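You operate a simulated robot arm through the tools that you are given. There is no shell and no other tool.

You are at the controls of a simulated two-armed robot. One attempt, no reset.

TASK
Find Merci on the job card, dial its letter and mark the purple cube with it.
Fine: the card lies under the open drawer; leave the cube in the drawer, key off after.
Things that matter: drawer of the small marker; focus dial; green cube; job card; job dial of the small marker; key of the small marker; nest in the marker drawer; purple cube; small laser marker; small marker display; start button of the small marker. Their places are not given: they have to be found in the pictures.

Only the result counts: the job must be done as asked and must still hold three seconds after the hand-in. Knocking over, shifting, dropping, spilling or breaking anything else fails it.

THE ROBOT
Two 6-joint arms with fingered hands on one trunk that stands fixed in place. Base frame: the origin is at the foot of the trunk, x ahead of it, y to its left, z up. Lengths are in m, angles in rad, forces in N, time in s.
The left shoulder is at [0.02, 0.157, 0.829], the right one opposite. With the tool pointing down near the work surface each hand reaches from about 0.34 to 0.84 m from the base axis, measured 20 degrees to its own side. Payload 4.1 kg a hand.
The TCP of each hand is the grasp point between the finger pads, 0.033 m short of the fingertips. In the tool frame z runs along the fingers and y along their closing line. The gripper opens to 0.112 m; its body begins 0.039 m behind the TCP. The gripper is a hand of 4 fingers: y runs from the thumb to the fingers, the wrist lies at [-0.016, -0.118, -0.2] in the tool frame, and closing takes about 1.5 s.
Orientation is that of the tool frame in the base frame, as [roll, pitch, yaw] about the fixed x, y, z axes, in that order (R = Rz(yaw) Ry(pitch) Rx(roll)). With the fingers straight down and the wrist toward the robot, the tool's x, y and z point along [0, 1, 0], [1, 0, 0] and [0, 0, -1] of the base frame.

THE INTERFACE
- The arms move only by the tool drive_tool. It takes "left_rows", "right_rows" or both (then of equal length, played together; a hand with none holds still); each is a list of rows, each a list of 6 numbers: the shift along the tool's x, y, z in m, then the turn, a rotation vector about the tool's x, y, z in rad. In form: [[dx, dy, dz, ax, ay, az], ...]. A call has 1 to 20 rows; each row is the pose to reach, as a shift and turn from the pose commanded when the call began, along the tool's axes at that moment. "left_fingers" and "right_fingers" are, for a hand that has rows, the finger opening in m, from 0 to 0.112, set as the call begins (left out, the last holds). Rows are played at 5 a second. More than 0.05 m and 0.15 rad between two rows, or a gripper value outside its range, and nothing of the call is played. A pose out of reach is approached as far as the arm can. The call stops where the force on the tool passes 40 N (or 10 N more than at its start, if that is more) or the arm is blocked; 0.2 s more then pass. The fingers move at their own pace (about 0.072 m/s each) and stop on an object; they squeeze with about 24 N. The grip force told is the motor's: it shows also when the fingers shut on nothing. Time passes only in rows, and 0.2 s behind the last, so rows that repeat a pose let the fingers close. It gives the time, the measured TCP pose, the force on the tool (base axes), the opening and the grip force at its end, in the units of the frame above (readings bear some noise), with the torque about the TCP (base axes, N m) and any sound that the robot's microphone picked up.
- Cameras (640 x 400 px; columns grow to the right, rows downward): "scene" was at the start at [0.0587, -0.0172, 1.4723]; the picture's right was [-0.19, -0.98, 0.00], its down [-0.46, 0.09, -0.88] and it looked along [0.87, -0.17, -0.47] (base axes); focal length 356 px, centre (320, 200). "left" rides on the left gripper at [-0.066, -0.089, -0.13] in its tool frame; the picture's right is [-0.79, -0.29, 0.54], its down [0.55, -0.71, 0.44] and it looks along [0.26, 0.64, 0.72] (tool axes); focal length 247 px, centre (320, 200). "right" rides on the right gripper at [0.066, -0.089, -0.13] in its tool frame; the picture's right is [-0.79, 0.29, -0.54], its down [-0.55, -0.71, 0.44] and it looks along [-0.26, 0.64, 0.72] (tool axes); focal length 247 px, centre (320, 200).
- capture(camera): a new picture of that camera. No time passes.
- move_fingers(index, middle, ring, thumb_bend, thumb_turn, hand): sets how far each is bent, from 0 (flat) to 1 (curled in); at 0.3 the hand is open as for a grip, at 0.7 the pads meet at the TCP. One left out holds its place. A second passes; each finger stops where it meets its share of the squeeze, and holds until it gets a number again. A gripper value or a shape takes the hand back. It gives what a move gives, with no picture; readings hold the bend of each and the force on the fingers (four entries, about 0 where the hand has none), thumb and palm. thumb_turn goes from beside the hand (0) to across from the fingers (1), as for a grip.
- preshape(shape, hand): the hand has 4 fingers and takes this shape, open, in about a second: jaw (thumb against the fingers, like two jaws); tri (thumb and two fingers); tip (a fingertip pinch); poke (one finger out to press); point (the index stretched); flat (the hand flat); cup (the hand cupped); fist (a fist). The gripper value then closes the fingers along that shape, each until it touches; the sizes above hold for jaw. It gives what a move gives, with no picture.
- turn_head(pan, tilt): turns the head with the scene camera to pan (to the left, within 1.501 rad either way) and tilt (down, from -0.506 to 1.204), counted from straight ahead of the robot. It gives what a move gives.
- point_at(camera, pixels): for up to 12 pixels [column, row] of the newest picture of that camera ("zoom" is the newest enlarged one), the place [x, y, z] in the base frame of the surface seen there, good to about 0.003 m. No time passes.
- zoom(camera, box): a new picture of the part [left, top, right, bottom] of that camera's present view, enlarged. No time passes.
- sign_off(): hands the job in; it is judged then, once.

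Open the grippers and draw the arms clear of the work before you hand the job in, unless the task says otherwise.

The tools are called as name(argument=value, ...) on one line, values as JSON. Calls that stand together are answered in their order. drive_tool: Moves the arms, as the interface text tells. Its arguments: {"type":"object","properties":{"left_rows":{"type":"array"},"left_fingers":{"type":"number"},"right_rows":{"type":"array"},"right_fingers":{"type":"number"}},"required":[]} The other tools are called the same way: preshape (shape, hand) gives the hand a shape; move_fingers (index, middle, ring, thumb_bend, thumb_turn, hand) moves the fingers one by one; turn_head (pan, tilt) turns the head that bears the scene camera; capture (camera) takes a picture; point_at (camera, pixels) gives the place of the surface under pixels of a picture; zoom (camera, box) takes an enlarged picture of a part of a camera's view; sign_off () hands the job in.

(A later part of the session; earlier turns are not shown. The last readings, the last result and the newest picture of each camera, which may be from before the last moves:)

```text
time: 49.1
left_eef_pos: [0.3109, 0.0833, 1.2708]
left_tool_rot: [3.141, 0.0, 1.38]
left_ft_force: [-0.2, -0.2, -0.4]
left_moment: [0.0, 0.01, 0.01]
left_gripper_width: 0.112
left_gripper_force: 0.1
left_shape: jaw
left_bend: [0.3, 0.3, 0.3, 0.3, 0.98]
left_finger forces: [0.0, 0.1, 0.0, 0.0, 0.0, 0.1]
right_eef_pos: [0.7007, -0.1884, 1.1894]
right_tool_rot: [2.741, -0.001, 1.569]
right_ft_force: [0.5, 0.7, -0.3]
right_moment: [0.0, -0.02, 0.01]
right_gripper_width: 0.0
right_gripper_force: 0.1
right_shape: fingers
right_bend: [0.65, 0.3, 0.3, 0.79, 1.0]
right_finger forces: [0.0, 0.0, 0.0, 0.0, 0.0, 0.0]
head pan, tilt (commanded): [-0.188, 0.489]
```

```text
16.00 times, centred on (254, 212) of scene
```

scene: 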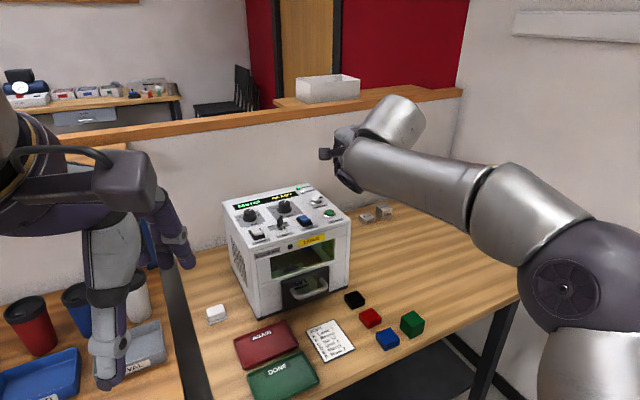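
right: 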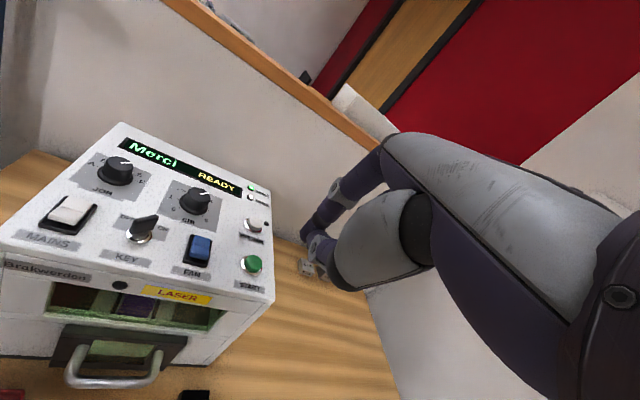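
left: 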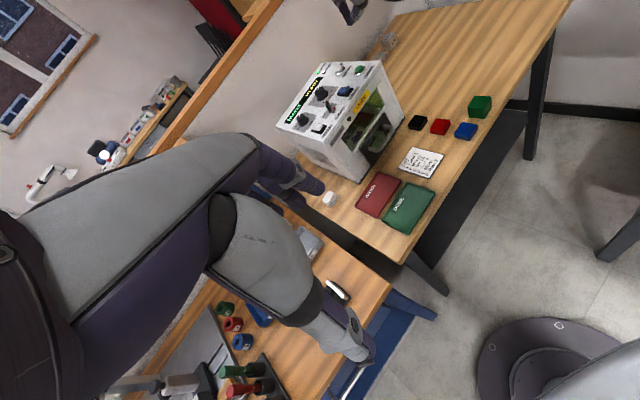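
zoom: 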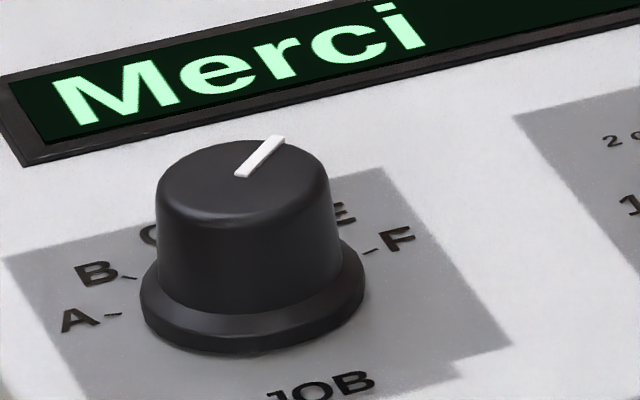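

Focus pointer works out at 45° clockwise from the top, i.e. 4 cm, which fits the 4 cm cube; job pointer is at E. I form the poke shape to press the green start button near (0.801, -0.183, 1.033).

preshape(hand="right", shape="poke")

capture(camera="right")

zoom(camera="scene", box=[290, 80, 450, 240])

zoom(camera="right", box=[200, 140, 400, 300])

```text
time: 50.0
left_eef_pos: [0.3102, 0.0835, 1.2714]
left_tool_rot: [3.141, -0.001, 1.38]
left_ft_force: [0.0, 0.2, 0.9]
left_moment: [0.04, 0.01, 0.01]
left_gripper_width: 0.112
left_gripper_force: 0.0
left_shape: jaw
left_bend: [0.3, 0.3, 0.3, 0.3, 0.98]
left_finger forces: [0.0, 0.0, 0.0, 0.1, 0.0, 0.0]
right_eef_pos: [0.7013, -0.1891, 1.189]
right_tool_rot: [2.741, 0.0, 1.574]
right_ft_force: [0.0, 0.7, 0.0]
right_moment: [-0.03, 0.03, -0.02]
right_gripper_width: 0.0
right_gripper_force: 0.0
right_shape: poke
right_bend: [0.7, 0.7, 0.99, 1.0, 1.0]
right_finger forces: [0.0, 0.0, 0.0, 0.0, 0.0, 0.1]
head pan, tilt (commanded): [-0.188, 0.489]
```

```text
taken
```

right: 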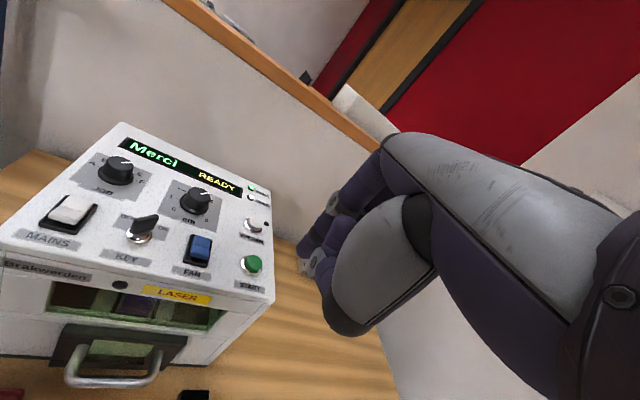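

```text
2.50 times, centred on (370, 160) of scene
```

zoom: 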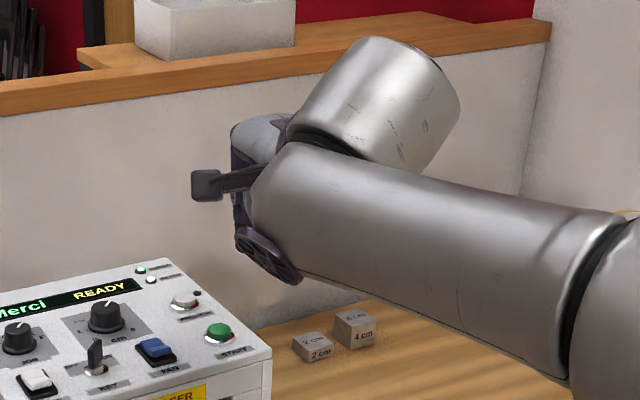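

```text
2.50 times, centred on (300, 220) of right
```

zoom: 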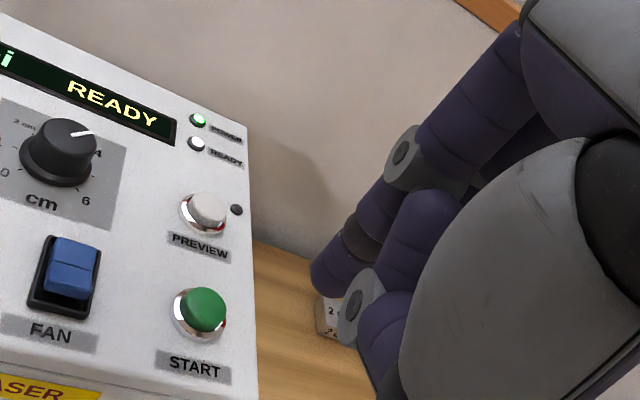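

Poke shape set; the index tip shows at zoom (322,285). I measure its place relative to the TCP, and the start button's.

point_at(camera="zoom", pixels=[[318, 275], [322, 288], [335, 265], [345, 325], [365, 300], [207, 305], [195, 312], [215, 315], [205, 295], [210, 208], [370, 210], [400, 270]])

```text
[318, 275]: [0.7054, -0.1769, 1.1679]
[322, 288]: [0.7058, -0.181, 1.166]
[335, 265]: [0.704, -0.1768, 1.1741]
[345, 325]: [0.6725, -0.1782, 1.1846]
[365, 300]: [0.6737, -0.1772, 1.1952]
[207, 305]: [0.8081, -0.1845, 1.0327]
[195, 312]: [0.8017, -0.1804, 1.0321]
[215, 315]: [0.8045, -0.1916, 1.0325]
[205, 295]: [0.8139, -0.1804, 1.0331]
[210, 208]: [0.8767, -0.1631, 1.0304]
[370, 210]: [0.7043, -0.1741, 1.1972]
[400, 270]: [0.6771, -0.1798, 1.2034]
```

The index tip is about 3 cm beyond the TCP on its axis; the button's centre is near (0.804, -0.184). I move so that the tip hovers about 2 cm over the button.

drive_tool(right_rows=[[0.001, 0.0082, 0.0267, -0.01, 0, 0], [0.002, 0.0164, 0.0534, -0.02, 0, 0], [0.0031, 0.0245, 0.0801, -0.03, 0, 0], [0.0041, 0.0327, 0.1068, -0.04, 0, 0], [0.0051, 0.0409, 0.1335, -0.05, 0, 0], [0.0051, 0.0409, 0.1335, -0.05, 0, 0]])

zoom(camera="right", box=[240, 180, 400, 300])

zoom(camera="left", box=[310, 30, 410, 105])

zoom(camera="scene", box=[290, 160, 370, 230])

```text
time: 51.4
left_eef_pos: [0.3105, 0.0839, 1.2713]
left_tool_rot: [-3.141, 0.001, 1.381]
left_ft_force: [-0.2, 0.5, 0.3]
left_moment: [0.02, -0.02, -0.01]
left_gripper_width: 0.112
left_gripper_force: 0.1
left_shape: jaw
left_bend: [0.3, 0.3, 0.3, 0.3, 0.98]
left_finger forces: [0.1, 0.0, 0.0, 0.0, 0.0, 0.0]
right_eef_pos: [0.7873, -0.1839, 1.0849]
right_tool_rot: [2.69, 0.003, 1.57]
right_ft_force: [-0.2, -1.2, -0.1]
right_moment: [0.0, 0.0, 0.01]
right_gripper_width: 0.0001
right_gripper_force: 0.0
right_shape: poke
right_bend: [0.7, 0.7, 0.99, 1.0, 1.0]
right_finger forces: [0.0, 0.1, 0.1, 0.0, 0.0, 0.1]
head pan, tilt (commanded): [-0.188, 0.489]
```

```text
3.33 times, centred on (320, 240) of right
```

zoom: 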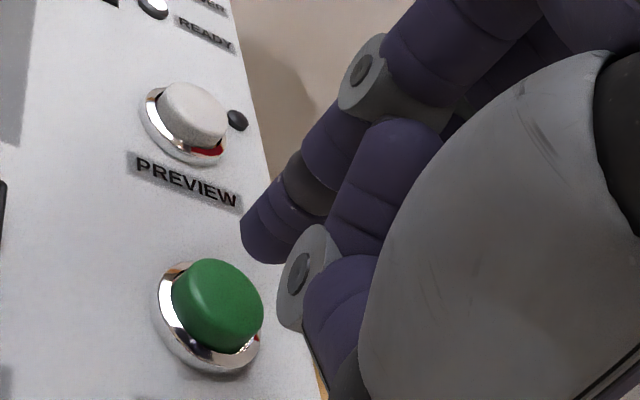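

```text
5.33 times, centred on (360, 68) of left
```

zoom: 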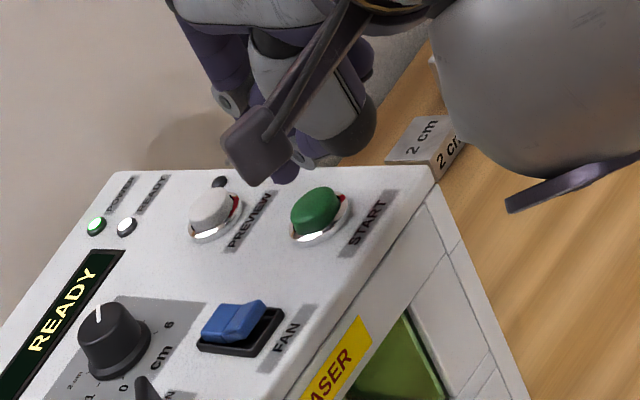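

```text
5.71 times, centred on (330, 195) of scene
```

zoom: 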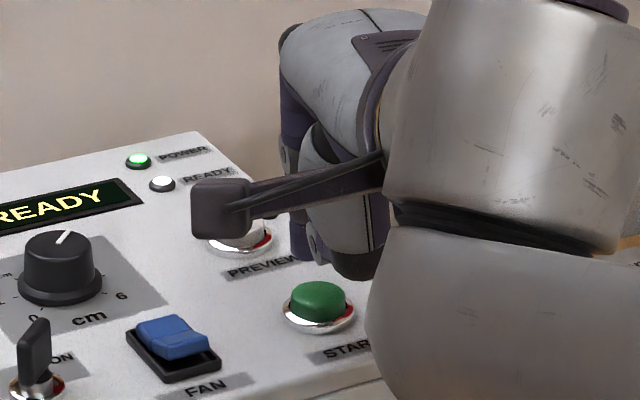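

The tip seems about 6 mm left of and 6 mm short of the button's centre. I correct that while lowering 12 mm, then look again.

drive_tool(right_rows=[[-0.003, 0.0001, 0.0067, 0, 0, 0], [-0.006, 0.0002, 0.0134, 0, 0, 0], [-0.006, 0.0002, 0.0134, 0, 0, 0]])

zoom(camera="right", box=[250, 210, 350, 290])

zoom(camera="left", box=[330, 50, 394, 98])

zoom(camera="scene", box=[310, 180, 360, 230])

```text
time: 52.2
left_eef_pos: [0.3104, 0.0826, 1.2722]
left_tool_rot: [3.141, -0.001, 1.38]
left_ft_force: [0.0, 0.4, 0.1]
left_moment: [0.03, 0.01, 0.02]
left_gripper_width: 0.1117
left_gripper_force: 0.0
left_shape: jaw
left_bend: [0.3, 0.3, 0.3, 0.3, 0.98]
left_finger forces: [0.0, 0.0, 0.0, 0.0, 0.1, 0.0]
right_eef_pos: [0.7961, -0.1901, 1.0714]
right_tool_rot: [2.691, 0.002, 1.569]
right_ft_force: [0.3, -0.1, -0.7]
right_moment: [0.01, -0.03, -0.01]
right_gripper_width: 0.0002
right_gripper_force: 0.1
right_shape: poke
right_bend: [0.7, 0.7, 0.99, 1.0, 1.0]
right_finger forces: [0.0, 0.0, 0.0, 0.1, 0.0, 0.0]
head pan, tilt (commanded): [-0.188, 0.489]
```

```text
5.00 times, centred on (300, 250) of right
```

zoom: 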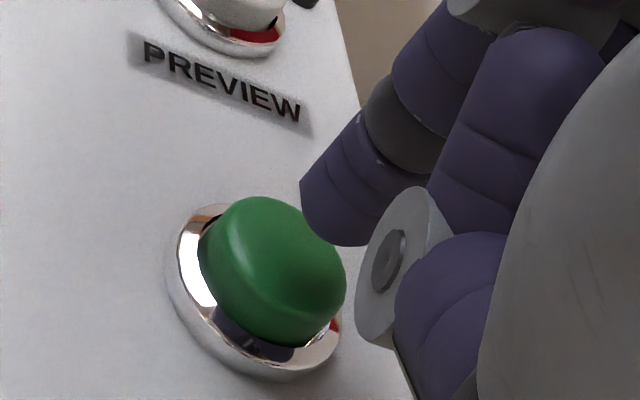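

```text
8.33 times, centred on (362, 74) of left
```

zoom: 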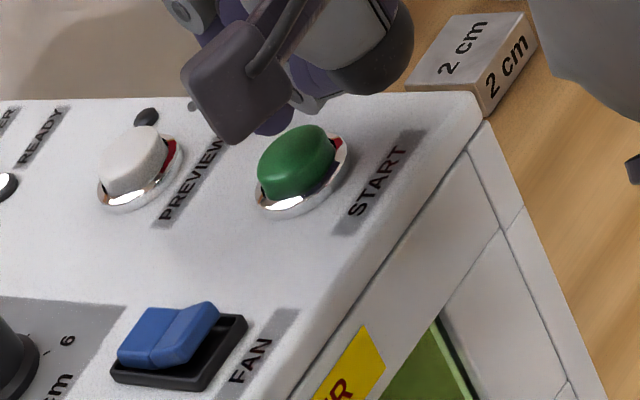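

```text
8.00 times, centred on (335, 205) of scene
```

zoom: 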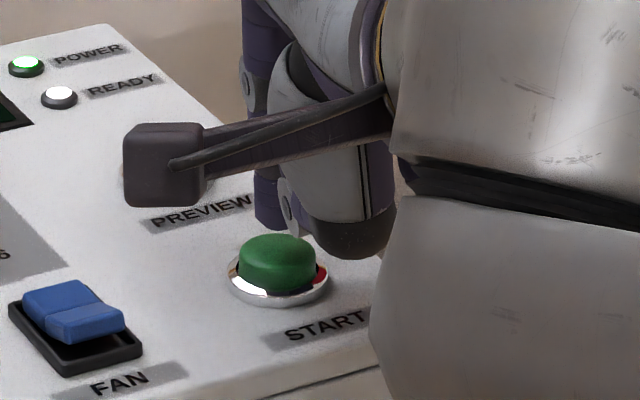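

The tip now stands right above the button. I press straight down in small steps and watch force and sound.

drive_tool(right_rows=[[0, -0.0013, 0.0027, 0, 0, 0], [0, -0.0026, 0.0054, 0, 0, 0], [0, -0.0035, 0.0072, 0, 0, 0], [0, -0.0044, 0.009, 0, 0, 0]])

zoom(camera="left", box=[280, 50, 394, 136])

zoom(camera="right", box=[250, 210, 350, 290])

```text
time: 53.2
left_eef_pos: [0.3101, 0.0834, 1.271]
left_tool_rot: [3.14, 0.0, 1.38]
left_ft_force: [0.1, -0.4, 0.1]
left_moment: [0.0, 0.0, 0.03]
left_gripper_width: 0.1118
left_gripper_force: 0.0
left_shape: jaw
left_bend: [0.3, 0.3, 0.3, 0.3, 0.98]
left_finger forces: [0.0, 0.1, 0.1, 0.1, 0.1, 0.1]
right_eef_pos: [0.7956, -0.1905, 1.0616]
right_tool_rot: [2.692, 0.001, 1.57]
right_ft_force: [0.2, 0.1, 0.8]
right_moment: [-0.02, 0.0, -0.01]
right_gripper_width: 0.0003
right_gripper_force: 0.1
right_shape: poke
right_bend: [0.7, 0.7, 0.99, 1.0, 1.0]
right_finger forces: [0.0, 0.0, 0.0, 0.1, 0.0, 0.0]
head pan, tilt (commanded): [-0.188, 0.489]
```

```text
4.65 times, centred on (337, 93) of left
```

zoom: 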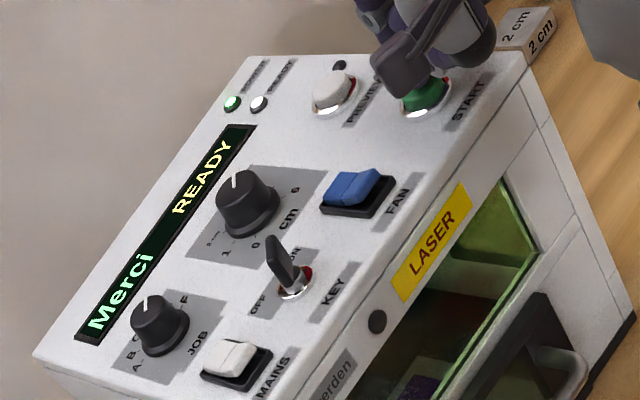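

```text
5.00 times, centred on (300, 250) of right
```

zoom: 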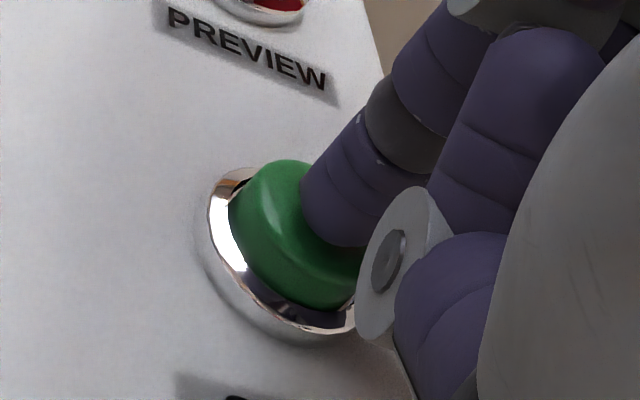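

The tip is just over the button's top, no force yet. I go on pressing down.

drive_tool(right_rows=[[0, -0.0009, 0.0018, 0, 0, 0], [0, -0.0017, 0.0036, 0, 0, 0], [0, -0.0026, 0.0054, 0, 0, 0], [0, -0.0035, 0.0072, 0, 0, 0]])

zoom(camera="left", box=[280, 50, 394, 136])

zoom(camera="right", box=[250, 210, 350, 290])

```text
time: 54.2
left_eef_pos: [0.3104, 0.0839, 1.2706]
left_tool_rot: [3.141, 0.0, 1.381]
left_ft_force: [0.6, 0.0, 0.1]
left_moment: [0.0, 0.0, 0.02]
left_gripper_width: 0.1117
left_gripper_force: 0.1
left_shape: jaw
left_bend: [0.3, 0.3, 0.3, 0.3, 0.98]
left_finger forces: [0.0, 0.0, 0.1, 0.0, 0.0, 0.1]
right_eef_pos: [0.7966, -0.1906, 1.0555]
right_tool_rot: [2.69, 0.0, 1.57]
right_ft_force: [-0.8, -1.1, 6.2]
right_moment: [0.07, -0.04, 0.03]
right_gripper_width: 0.0001
right_gripper_force: 0.1
right_shape: poke
right_bend: [0.7, 0.7, 0.99, 1.0, 1.0]
right_finger forces: [5.5, 0.1, 0.0, 0.0, 0.0, 0.0]
head pan, tilt (commanded): [-0.188, 0.489]
heard: click
```

```text
4.65 times, centred on (337, 93) of left
```

zoom: 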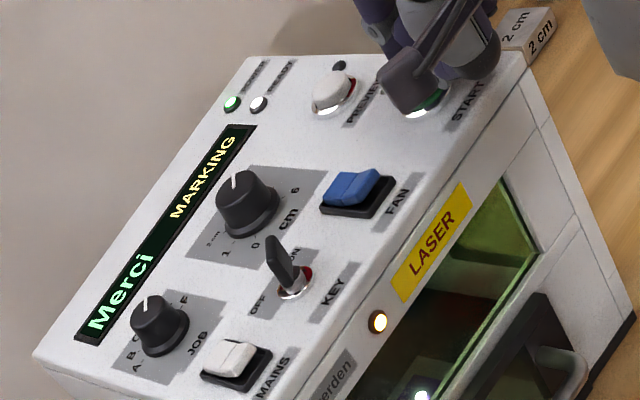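

```text
5.00 times, centred on (300, 250) of right
```

zoom: 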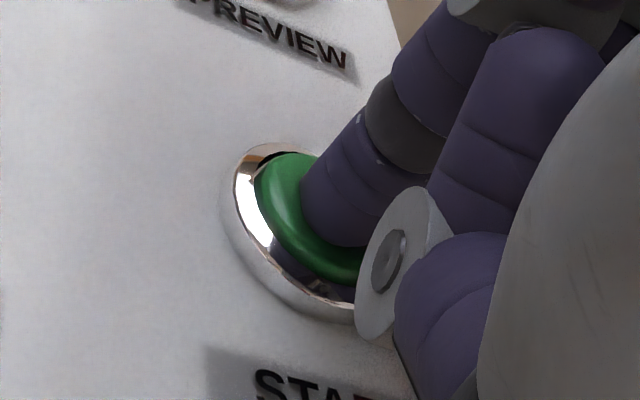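

Click heard; display shows "Merci MARKING" and the laser lamp is lit. I lift the finger off and wait for the marking to finish.

drive_tool(right_rows=[[0, 0.0044, -0.009, 0, 0, 0], [0, 0.0087, -0.018, 0, 0, 0], [0, 0.0175, -0.036, 0, 0, 0], [0, 0.0262, -0.054, 0, 0, 0], [0, 0.0262, -0.054, 0, 0, 0], [0, 0.0262, -0.054, 0, 0, 0], [0, 0.0262, -0.054, 0, 0, 0], [0, 0.0262, -0.054, 0, 0, 0], [0, 0.0262, -0.054, 0, 0, 0], [0, 0.0262, -0.054, 0, 0, 0]])

zoom(camera="left", box=[280, 50, 394, 136])

capture(camera="scene")

```text
time: 56.4
left_eef_pos: [0.3108, 0.0835, 1.271]
left_tool_rot: [-3.141, 0.0, 1.381]
left_ft_force: [0.1, -0.5, -0.2]
left_moment: [-0.02, 0.04, 0.01]
left_gripper_width: 0.1118
left_gripper_force: 0.0
left_shape: jaw
left_bend: [0.3, 0.3, 0.3, 0.3, 0.98]
left_finger forces: [0.0, 0.1, 0.0, 0.1, 0.0, 0.1]
right_eef_pos: [0.795, -0.1888, 1.1143]
right_tool_rot: [2.692, 0.001, 1.572]
right_ft_force: [0.6, 0.0, 0.3]
right_moment: [-0.01, -0.02, -0.03]
right_gripper_width: 0.0
right_gripper_force: 0.0
right_shape: poke
right_bend: [0.7, 0.7, 0.99, 1.0, 1.0]
right_finger forces: [0.0, 0.0, 0.0, 0.0, 0.0, 0.0]
head pan, tilt (commanded): [-0.188, 0.489]
```

```text
4.65 times, centred on (337, 93) of left
```

zoom: 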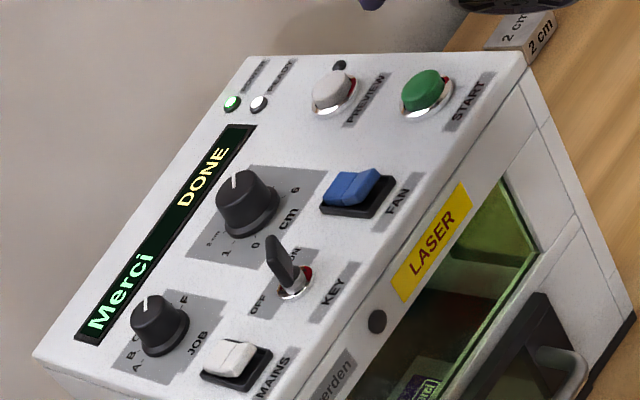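

```text
taken
```

scene: 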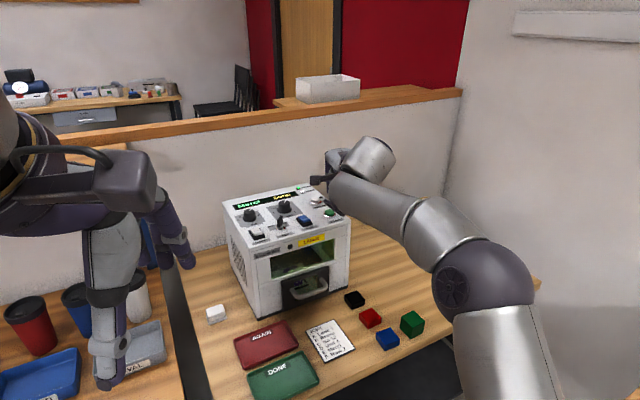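

Marking finished: display "Merci DONE", and the text is seen on the cube behind the glass. Now the key must go OFF (counter-clockwise); I bring the index tip to the left of the key, high above the panel first.

drive_tool(right_rows=[[0.0367, -0.008, -0.0042, 0, 0, 0], [0.0734, -0.016, -0.0083, 0, 0, 0], [0.1101, -0.024, -0.0125, 0, 0, 0], [0.1468, -0.032, -0.0166, 0, 0, 0], [0.1468, -0.032, -0.0166, 0, 0, 0]])

capture(camera="right")

zoom(camera="right", box=[220, 200, 380, 320])

zoom(camera="left", box=[290, 50, 390, 136])

zoom(camera="scene", box=[240, 180, 320, 240])

```text
time: 57.6
left_eef_pos: [0.3099, 0.0834, 1.2718]
left_tool_rot: [3.141, 0.001, 1.38]
left_ft_force: [-0.3, 0.8, 0.5]
left_moment: [-0.01, 0.0, 0.03]
left_gripper_width: 0.1116
left_gripper_force: 0.0
left_shape: jaw
left_bend: [0.3, 0.3, 0.3, 0.3, 0.98]
left_finger forces: [0.0, 0.0, 0.0, 0.0, 0.0, 0.1]
right_eef_pos: [0.7598, -0.0417, 1.1136]
right_tool_rot: [2.69, 0.001, 1.57]
right_ft_force: [0.6, 0.8, 0.5]
right_moment: [-0.01, 0.0, 0.01]
right_gripper_width: 0.0
right_gripper_force: 0.1
right_shape: poke
right_bend: [0.7, 0.7, 0.99, 1.0, 1.0]
right_finger forces: [0.0, 0.0, 0.0, 0.1, 0.1, 0.0]
head pan, tilt (commanded): [-0.188, 0.489]
```

```text
taken
```

right: 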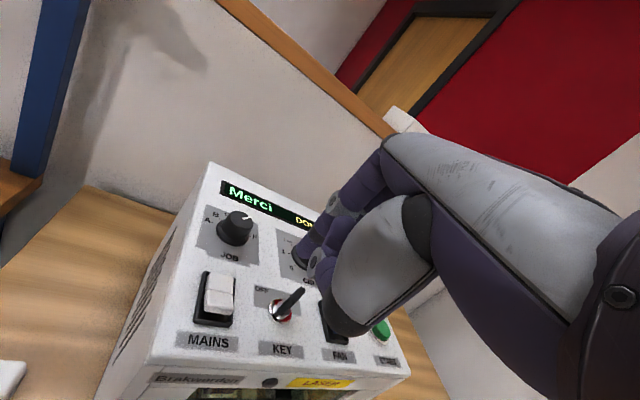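

```text
3.33 times, centred on (300, 260) of right
```

zoom: 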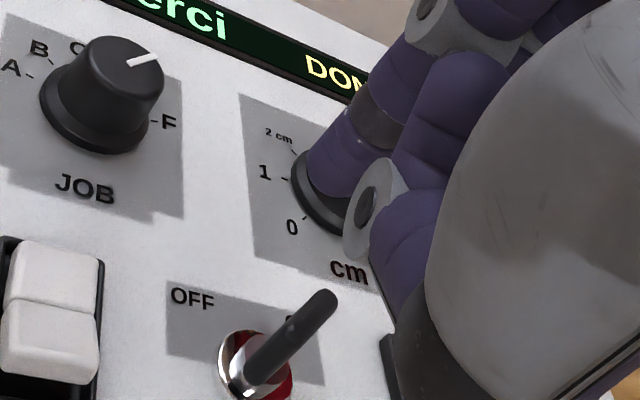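

```text
4.65 times, centred on (340, 93) of left
```

zoom: 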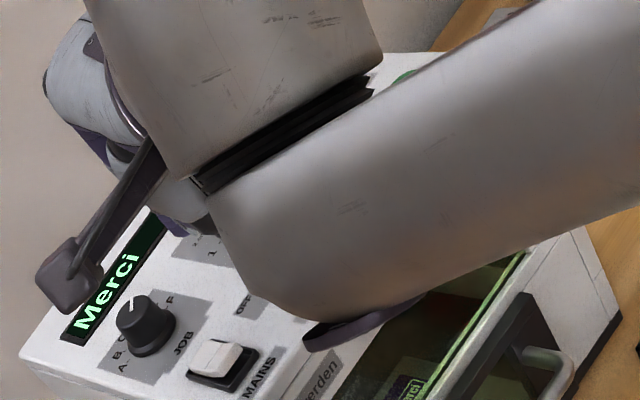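

```text
6.67 times, centred on (280, 210) of scene
```

zoom: 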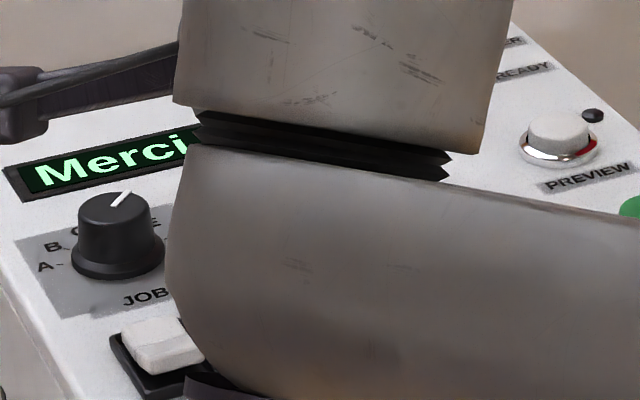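

Seen from the right camera the key blade is where I expected (axis about (0.768, -0.058)). I lower the tip beside the key, on its left, stopping at first a bit above and checking.

drive_tool(right_rows=[[0, -0.0058, 0.012, 0, 0, 0], [0, -0.0117, 0.0241, 0, 0, 0], [0, -0.0168, 0.0347, 0, 0, 0], [0, -0.0168, 0.0347, 0, 0, 0]])

zoom(camera="right", box=[240, 210, 360, 310])

point_at(camera="zoom", pixels=[[275, 205], [262, 190], [290, 215], [300, 290], [330, 260], [250, 330], [345, 245], [280, 310]])

```text
time: 58.6
left_eef_pos: [0.3091, 0.0844, 1.2715]
left_tool_rot: [-3.141, 0.001, 1.38]
left_ft_force: [-0.4, -0.1, -0.4]
left_moment: [-0.01, -0.05, 0.04]
left_gripper_width: 0.1118
left_gripper_force: 0.1
left_shape: jaw
left_bend: [0.3, 0.3, 0.3, 0.3, 0.98]
left_finger forces: [0.0, 0.0, 0.1, 0.1, 0.0, 0.0]
right_eef_pos: [0.7601, -0.0439, 1.0807]
right_tool_rot: [2.682, 0.001, 1.571]
right_ft_force: [-2.9, 2.6, 26.1]
right_moment: [-0.24, -0.31, 0.06]
right_gripper_width: 0.0
right_gripper_force: 0.0
right_shape: poke
right_bend: [0.7, 0.7, 0.99, 1.0, 1.0]
right_finger forces: [0.1, 25.6, 0.0, 0.0, 0.0, 0.0]
head pan, tilt (commanded): [-0.188, 0.489]
```

```text
4.00 times, centred on (300, 260) of right
```

zoom: 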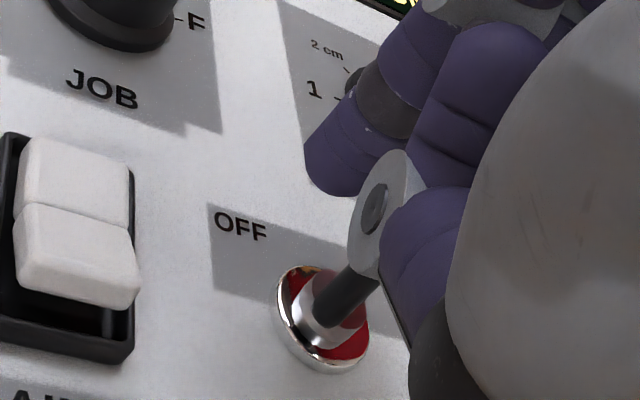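

```text
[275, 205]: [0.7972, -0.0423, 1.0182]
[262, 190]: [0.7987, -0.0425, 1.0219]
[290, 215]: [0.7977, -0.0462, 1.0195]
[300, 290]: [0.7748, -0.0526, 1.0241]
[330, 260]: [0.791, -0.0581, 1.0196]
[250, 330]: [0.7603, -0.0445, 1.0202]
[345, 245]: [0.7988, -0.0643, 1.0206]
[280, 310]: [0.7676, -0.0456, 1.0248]
```

The middle finger (25.6 N) touches the top of the key: it is out too in this shape. I raise the hand at once.

drive_tool(right_rows=[[0, 0.0058, -0.012, 0, 0, 0], [0, 0.0117, -0.0241, 0, 0, 0], [0, 0.0168, -0.0347, 0, 0, 0]])

move_fingers(hand="right", index=0.6, middle=1.0, ring=1.0, thumb_bend=1.0)

capture(camera="right")

zoom(camera="right", box=[220, 180, 380, 320])

```text
time: 59.4
left_eef_pos: [0.3104, 0.0826, 1.2708]
left_tool_rot: [3.141, 0.0, 1.38]
left_ft_force: [0.0, 0.3, 0.5]
left_moment: [-0.01, -0.03, 0.01]
left_gripper_width: 0.1116
left_gripper_force: 0.0
left_shape: jaw
left_bend: [0.3, 0.3, 0.3, 0.3, 0.98]
left_finger forces: [0.0, 0.0, 0.0, 0.1, 0.0, 0.0]
right_eef_pos: [0.7594, -0.0446, 1.1147]
right_tool_rot: [2.694, 0.0, 1.573]
right_ft_force: [-0.1, -0.1, 0.1]
right_moment: [0.0, 0.0, 0.03]
right_gripper_width: 0.0
right_gripper_force: 0.1
right_shape: poke
right_bend: [0.7, 0.7, 0.99, 1.0, 1.0]
right_finger forces: [0.0, 0.0, 0.1, 0.1, 0.0, 0.1]
head pan, tilt (commanded): [-0.188, 0.489]
```

```text
time: 60.4
left_eef_pos: [0.3093, 0.084, 1.2707]
left_tool_rot: [3.141, -0.001, 1.379]
left_ft_force: [0.1, 0.5, -0.1]
left_moment: [-0.02, 0.04, 0.0]
left_gripper_width: 0.1122
left_gripper_force: 0.0
left_shape: jaw
left_bend: [0.3, 0.3, 0.3, 0.3, 0.98]
left_finger forces: [0.0, 0.1, 0.1, 0.0, 0.0, 0.0]
right_eef_pos: [0.7587, -0.0441, 1.1146]
right_tool_rot: [2.692, 0.003, 1.571]
right_ft_force: [-0.3, 0.1, -0.3]
right_moment: [-0.01, 0.01, -0.01]
right_gripper_width: 0.0283
right_gripper_force: 0.0
right_shape: fingers
right_bend: [0.3, 0.99, 1.0, 1.0, 1.0]
right_finger forces: [0.0, 0.0, 0.0, 0.0, 0.0, 0.1]
head pan, tilt (commanded): [-0.188, 0.489]
```

```text
taken
```

right: 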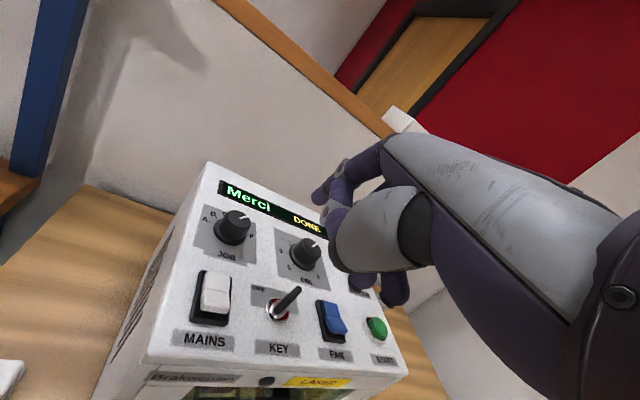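

```text
2.86 times, centred on (300, 250) of right
```

zoom: 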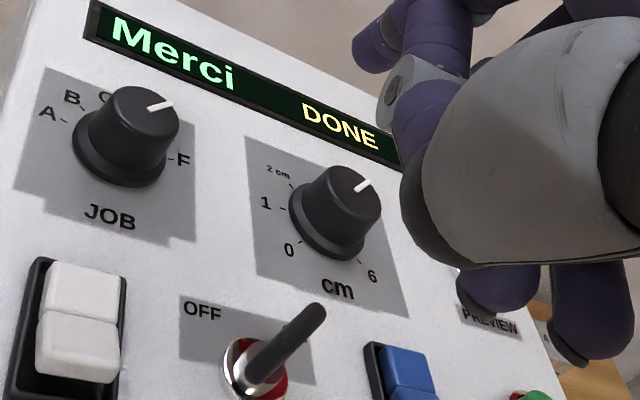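

The index reading shows 0.3, probably blocked by the curled thumb. I turn the thumb aside and set the index again, keeping middle and ring curled.

move_fingers(hand="right", index=0.5, middle=1.0, ring=1.0, thumb_bend=0.3, thumb_turn=0.0)

capture(camera="right")

zoom(camera="scene", box=[220, 130, 340, 250])

```text
time: 61.4
left_eef_pos: [0.3092, 0.0843, 1.2696]
left_tool_rot: [-3.14, -0.001, 1.379]
left_ft_force: [0.1, 0.2, -0.7]
left_moment: [-0.02, -0.02, 0.0]
left_gripper_width: 0.1116
left_gripper_force: 0.1
left_shape: jaw
left_bend: [0.3, 0.3, 0.3, 0.3, 0.98]
left_finger forces: [0.0, 0.0, 0.1, 0.1, 0.0, 0.1]
right_eef_pos: [0.7592, -0.0435, 1.1152]
right_tool_rot: [2.692, 0.001, 1.572]
right_ft_force: [-0.3, 0.4, 0.4]
right_moment: [-0.01, 0.02, -0.02]
right_gripper_width: 0.1448
right_gripper_force: 0.1
right_shape: fingers
right_bend: [0.5, 1.0, 1.0, 0.3, 0.0]
right_finger forces: [0.0, 0.0, 0.0, 0.0, 0.0, 0.0]
head pan, tilt (commanded): [-0.188, 0.489]
```

```text
taken
```

right: 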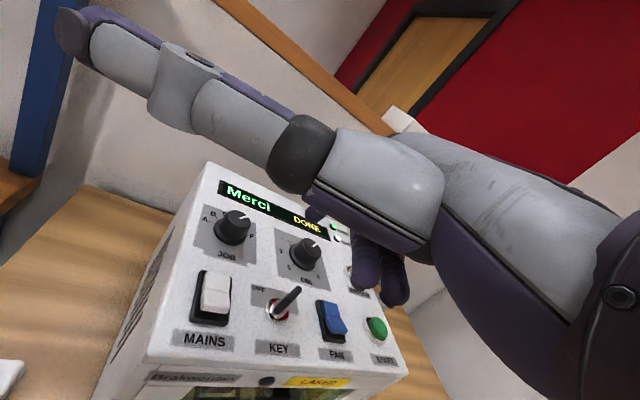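

```text
3.33 times, centred on (280, 190) of scene
```

zoom: 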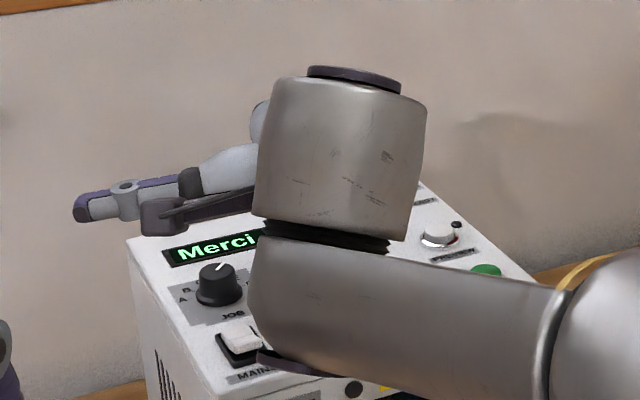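

The thumb is out to the side, high up. I look for the index tip in the right camera.

zoom(camera="right", box=[260, 180, 420, 320])

point_at(camera="zoom", pixels=[[262, 95], [275, 110], [250, 90], [300, 110], [350, 250], [420, 270], [380, 170], [270, 120]])

```text
2.86 times, centred on (340, 250) of right
```

zoom: 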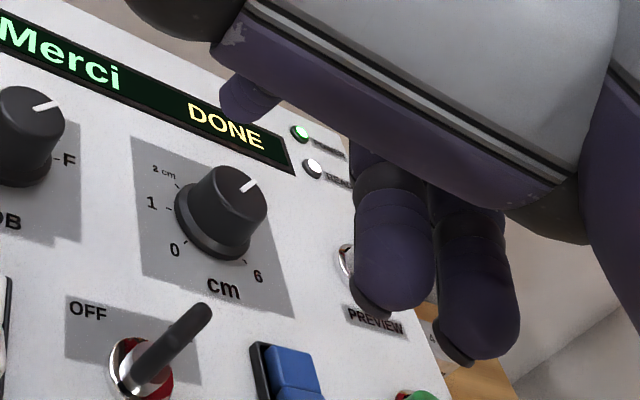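

```text
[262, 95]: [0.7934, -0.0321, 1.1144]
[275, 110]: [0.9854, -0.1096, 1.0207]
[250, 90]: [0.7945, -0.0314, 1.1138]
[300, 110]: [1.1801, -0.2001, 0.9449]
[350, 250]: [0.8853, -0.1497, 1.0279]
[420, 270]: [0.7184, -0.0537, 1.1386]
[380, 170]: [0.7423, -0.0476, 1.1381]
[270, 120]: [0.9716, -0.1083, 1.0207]
```

Index tip is visible at zoom (245,105), rather far forward. I bend it to 0.65 so it points further down, and measure again.

move_fingers(hand="right", index=0.65)

zoom(camera="right", box=[240, 180, 400, 320])

point_at(camera="zoom", pixels=[[300, 150], [310, 140], [320, 150], [330, 170], [290, 140], [305, 160]])

```text
time: 62.4
left_eef_pos: [0.3106, 0.084, 1.2709]
left_tool_rot: [-3.141, 0.001, 1.382]
left_ft_force: [0.2, 0.4, -0.5]
left_moment: [0.0, 0.02, 0.02]
left_gripper_width: 0.1119
left_gripper_force: 0.1
left_shape: jaw
left_bend: [0.3, 0.3, 0.3, 0.3, 0.98]
left_finger forces: [0.0, 0.1, 0.0, 0.0, 0.0, 0.1]
right_eef_pos: [0.7596, -0.045, 1.1161]
right_tool_rot: [2.691, 0.002, 1.574]
right_ft_force: [-0.4, -0.9, 0.6]
right_moment: [-0.01, 0.0, 0.02]
right_gripper_width: 0.1376
right_gripper_force: 0.0
right_shape: fingers
right_bend: [0.65, 1.0, 1.0, 0.3, 0.0]
right_finger forces: [0.0, 0.1, 0.0, 0.0, 0.1, 0.0]
head pan, tilt (commanded): [-0.188, 0.489]
```

```text
2.86 times, centred on (320, 250) of right
```

zoom: 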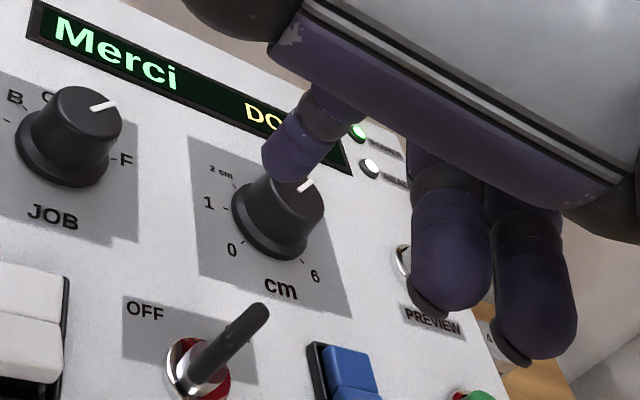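

```text
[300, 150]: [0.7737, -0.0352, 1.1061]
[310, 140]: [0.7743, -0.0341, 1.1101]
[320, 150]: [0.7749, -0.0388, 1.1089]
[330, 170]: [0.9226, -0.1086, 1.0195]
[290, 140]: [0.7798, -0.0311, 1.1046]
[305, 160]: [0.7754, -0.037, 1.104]
```

Index tip now about 2.5 cm below the TCP level and 2.2 cm ahead. I move to the place left of the key and lower until the tip is about key-top height, then check.

drive_tool(right_rows=[[0.003, -0.019, 0.0086, 0, 0, 0], [0.003, -0.0242, 0.0194, 0, 0, 0], [0.003, -0.0294, 0.0302, 0, 0, 0], [0.003, -0.0294, 0.0302, 0, 0, 0]])

zoom(camera="right", box=[240, 180, 400, 320])

zoom(camera="left", box=[290, 50, 390, 136])

```text
time: 63.4
left_eef_pos: [0.309, 0.0836, 1.2707]
left_tool_rot: [-3.142, 0.0, 1.38]
left_ft_force: [0.4, 0.0, 0.3]
left_moment: [0.01, 0.03, -0.02]
left_gripper_width: 0.1119
left_gripper_force: 0.2
left_shape: jaw
left_bend: [0.3, 0.3, 0.3, 0.3, 0.98]
left_finger forces: [0.1, 0.0, 0.0, 0.0, 0.0, 0.0]
right_eef_pos: [0.747, -0.0424, 1.0736]
right_tool_rot: [2.693, 0.002, 1.571]
right_ft_force: [0.1, 0.1, 0.4]
right_moment: [0.02, 0.0, -0.01]
right_gripper_width: 0.1374
right_gripper_force: 0.0
right_shape: fingers
right_bend: [0.65, 1.0, 1.0, 0.3, 0.0]
right_finger forces: [0.2, 0.1, 0.1, 0.0, 0.0, 0.1]
head pan, tilt (commanded): [-0.188, 0.489]
```

```text
2.86 times, centred on (320, 250) of right
```

zoom: 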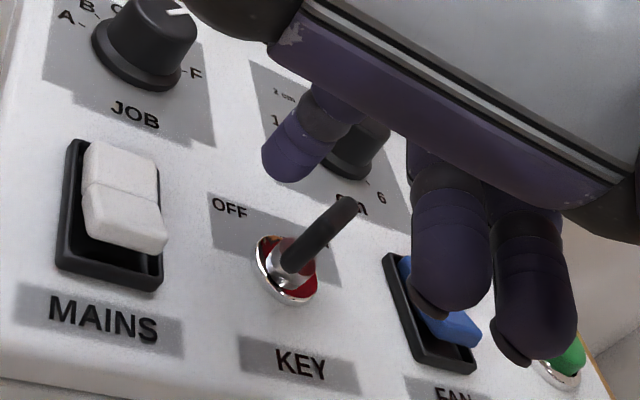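

```text
4.65 times, centred on (340, 93) of left
```

zoom: 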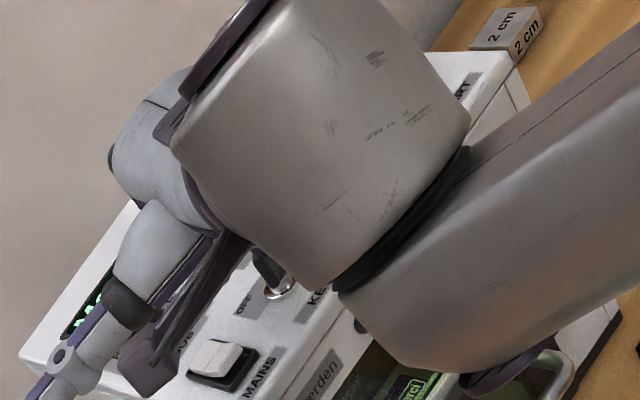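

I check the height of the outstretched thumb over the job dial before lowering more.

point_at(camera="zoom", pixels=[[125, 300], [95, 340], [60, 375], [150, 260], [140, 370], [160, 340], [265, 270], [200, 250]])

zoom(camera="right", box=[270, 200, 350, 270])

point_at(camera="zoom", pixels=[[250, 180], [270, 195], [230, 170], [330, 290], [360, 260], [420, 210], [300, 330], [260, 205]])

```text
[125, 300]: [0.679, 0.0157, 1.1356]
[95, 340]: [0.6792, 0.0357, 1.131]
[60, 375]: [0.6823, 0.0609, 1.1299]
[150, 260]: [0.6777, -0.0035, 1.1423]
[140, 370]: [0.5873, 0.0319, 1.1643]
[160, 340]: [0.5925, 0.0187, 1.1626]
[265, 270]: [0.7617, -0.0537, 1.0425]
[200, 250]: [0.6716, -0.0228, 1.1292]
```

```text
5.71 times, centred on (310, 235) of right
```

zoom: 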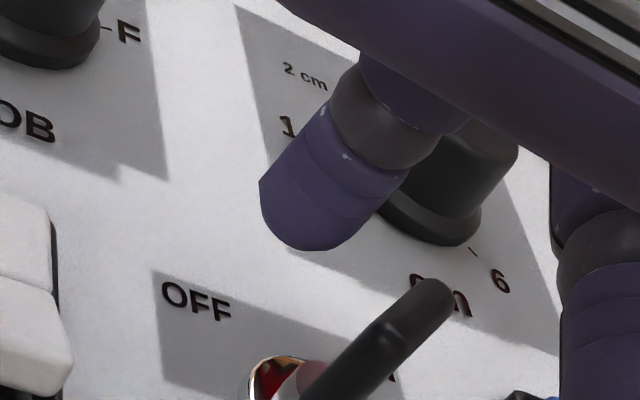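

```text
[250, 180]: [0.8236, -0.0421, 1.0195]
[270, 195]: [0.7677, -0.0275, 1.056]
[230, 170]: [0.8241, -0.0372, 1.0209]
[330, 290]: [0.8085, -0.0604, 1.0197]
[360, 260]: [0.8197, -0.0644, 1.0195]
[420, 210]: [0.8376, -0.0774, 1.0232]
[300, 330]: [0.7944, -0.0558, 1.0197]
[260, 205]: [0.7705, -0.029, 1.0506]
```

Thumb is at z 1.13 near x 0.68, far from the dials; the index tip is where planned, left of the key. I lower the tip 1.7 cm beside the key.

drive_tool(right_rows=[[0, -0.0026, 0.0054, 0, 0, 0], [0, -0.0052, 0.0108, 0, 0, 0], [0, -0.0074, 0.0153, 0, 0, 0], [0, -0.0074, 0.0153, 0, 0, 0]])

zoom(camera="right", box=[270, 200, 350, 270])

zoom(camera="left", box=[320, 90, 370, 130])

```text
time: 64.4
left_eef_pos: [0.3113, 0.0834, 1.2703]
left_tool_rot: [3.141, 0.001, 1.38]
left_ft_force: [0.6, -0.1, 0.7]
left_moment: [0.01, 0.01, -0.03]
left_gripper_width: 0.1117
left_gripper_force: 0.0
left_shape: jaw
left_bend: [0.3, 0.3, 0.3, 0.3, 0.98]
left_finger forces: [0.0, 0.1, 0.0, 0.1, 0.0, 0.1]
right_eef_pos: [0.7463, -0.041, 1.0573]
right_tool_rot: [2.691, 0.003, 1.57]
right_ft_force: [0.0, 0.6, -0.3]
right_moment: [0.0, 0.04, 0.01]
right_gripper_width: 0.1376
right_gripper_force: 0.1
right_shape: fingers
right_bend: [0.65, 1.0, 1.0, 0.3, 0.0]
right_finger forces: [0.1, 0.0, 0.0, 0.0, 0.0, 0.0]
head pan, tilt (commanded): [-0.188, 0.489]
```

```text
5.71 times, centred on (310, 235) of right
```

zoom: 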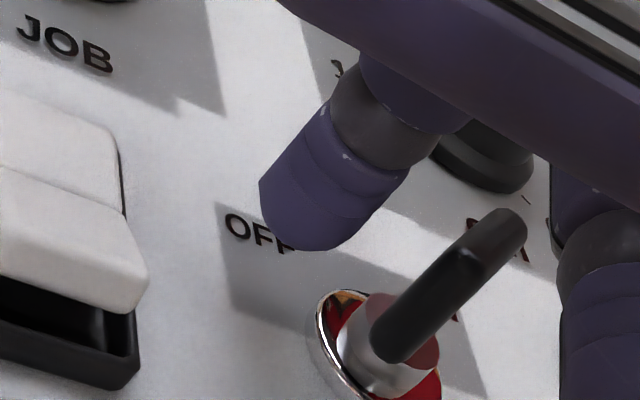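

```text
10.00 times, centred on (345, 110) of left
```

zoom: 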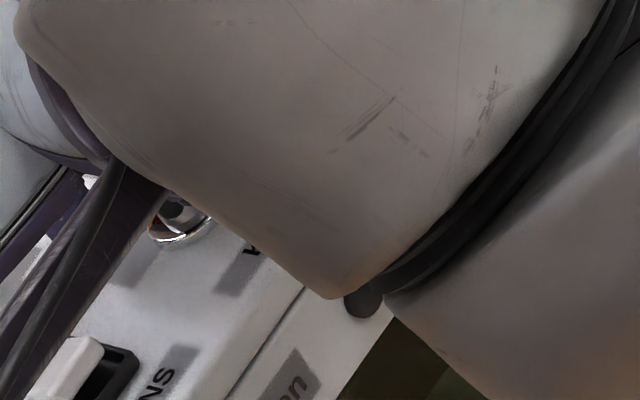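

The tip stands beside the blade's left face. I start the push: an arc around the key's axis from its left toward its front (counter-clockwise), first half.

drive_tool(right_rows=[[-0.0061, -0.0014, -0.0007, 0, 0, 0], [-0.009, -0.0033, -0.0016, 0, 0, 0], [-0.0104, -0.0065, -0.0031, 0, 0, 0], [-0.0128, -0.0092, -0.0045, 0, 0, 0]])

zoom(camera="right", box=[270, 200, 350, 270])

```text
time: 65.4
left_eef_pos: [0.3099, 0.0843, 1.2704]
left_tool_rot: [-3.141, 0.0, 1.381]
left_ft_force: [0.2, -0.7, 0.1]
left_moment: [0.0, -0.04, -0.06]
left_gripper_width: 0.1119
left_gripper_force: 0.1
left_shape: jaw
left_bend: [0.3, 0.3, 0.3, 0.3, 0.98]
left_finger forces: [0.0, 0.1, 0.0, 0.0, 0.0, 0.0]
right_eef_pos: [0.7368, -0.0527, 1.0572]
right_tool_rot: [2.691, 0.001, 1.573]
right_ft_force: [1.1, 2.2, 0.4]
right_moment: [0.01, 0.01, 0.04]
right_gripper_width: 0.1384
right_gripper_force: 1.0
right_shape: fingers
right_bend: [0.64, 1.0, 1.0, 0.3, 0.0]
right_finger forces: [2.1, 0.1, 0.0, 0.1, 0.0, 0.0]
head pan, tilt (commanded): [-0.188, 0.489]
```

```text
5.71 times, centred on (310, 235) of right
```

zoom: 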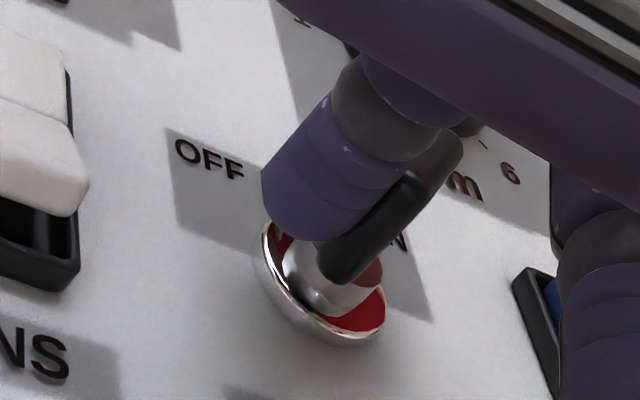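

The finger touches the blade (2 N) and it begins to turn. I continue along the arc.

drive_tool(right_rows=[[-0.003, -0.0022, -0.001, 0, 0, 0], [-0.0065, -0.0034, -0.0017, 0, 0, 0], [-0.0102, -0.0039, -0.0019, 0, 0, 0], [-0.0102, -0.0039, -0.0019, 0, 0, 0]])

zoom(camera="right", box=[270, 200, 350, 270])

```text
time: 66.4
left_eef_pos: [0.3107, 0.0836, 1.2704]
left_tool_rot: [-3.141, 0.001, 1.381]
left_ft_force: [0.5, -0.8, 0.3]
left_moment: [-0.01, -0.03, 0.01]
left_gripper_width: 0.1118
left_gripper_force: 0.1
left_shape: jaw
left_bend: [0.3, 0.3, 0.3, 0.3, 0.98]
left_finger forces: [0.0, 0.0, 0.0, 0.0, 0.0, 0.1]
right_eef_pos: [0.7312, -0.0617, 1.0572]
right_tool_rot: [2.693, 0.002, 1.574]
right_ft_force: [0.5, -0.1, 0.5]
right_moment: [0.03, -0.01, 0.0]
right_gripper_width: 0.1373
right_gripper_force: 0.1
right_shape: fingers
right_bend: [0.65, 1.0, 1.0, 0.3, 0.0]
right_finger forces: [0.1, 0.0, 0.1, 0.0, 0.0, 0.0]
head pan, tilt (commanded): [-0.188, 0.489]
```

```text
5.71 times, centred on (310, 235) of right
```

zoom: 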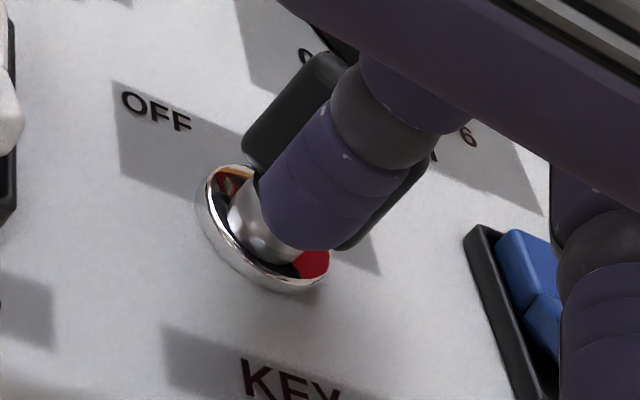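

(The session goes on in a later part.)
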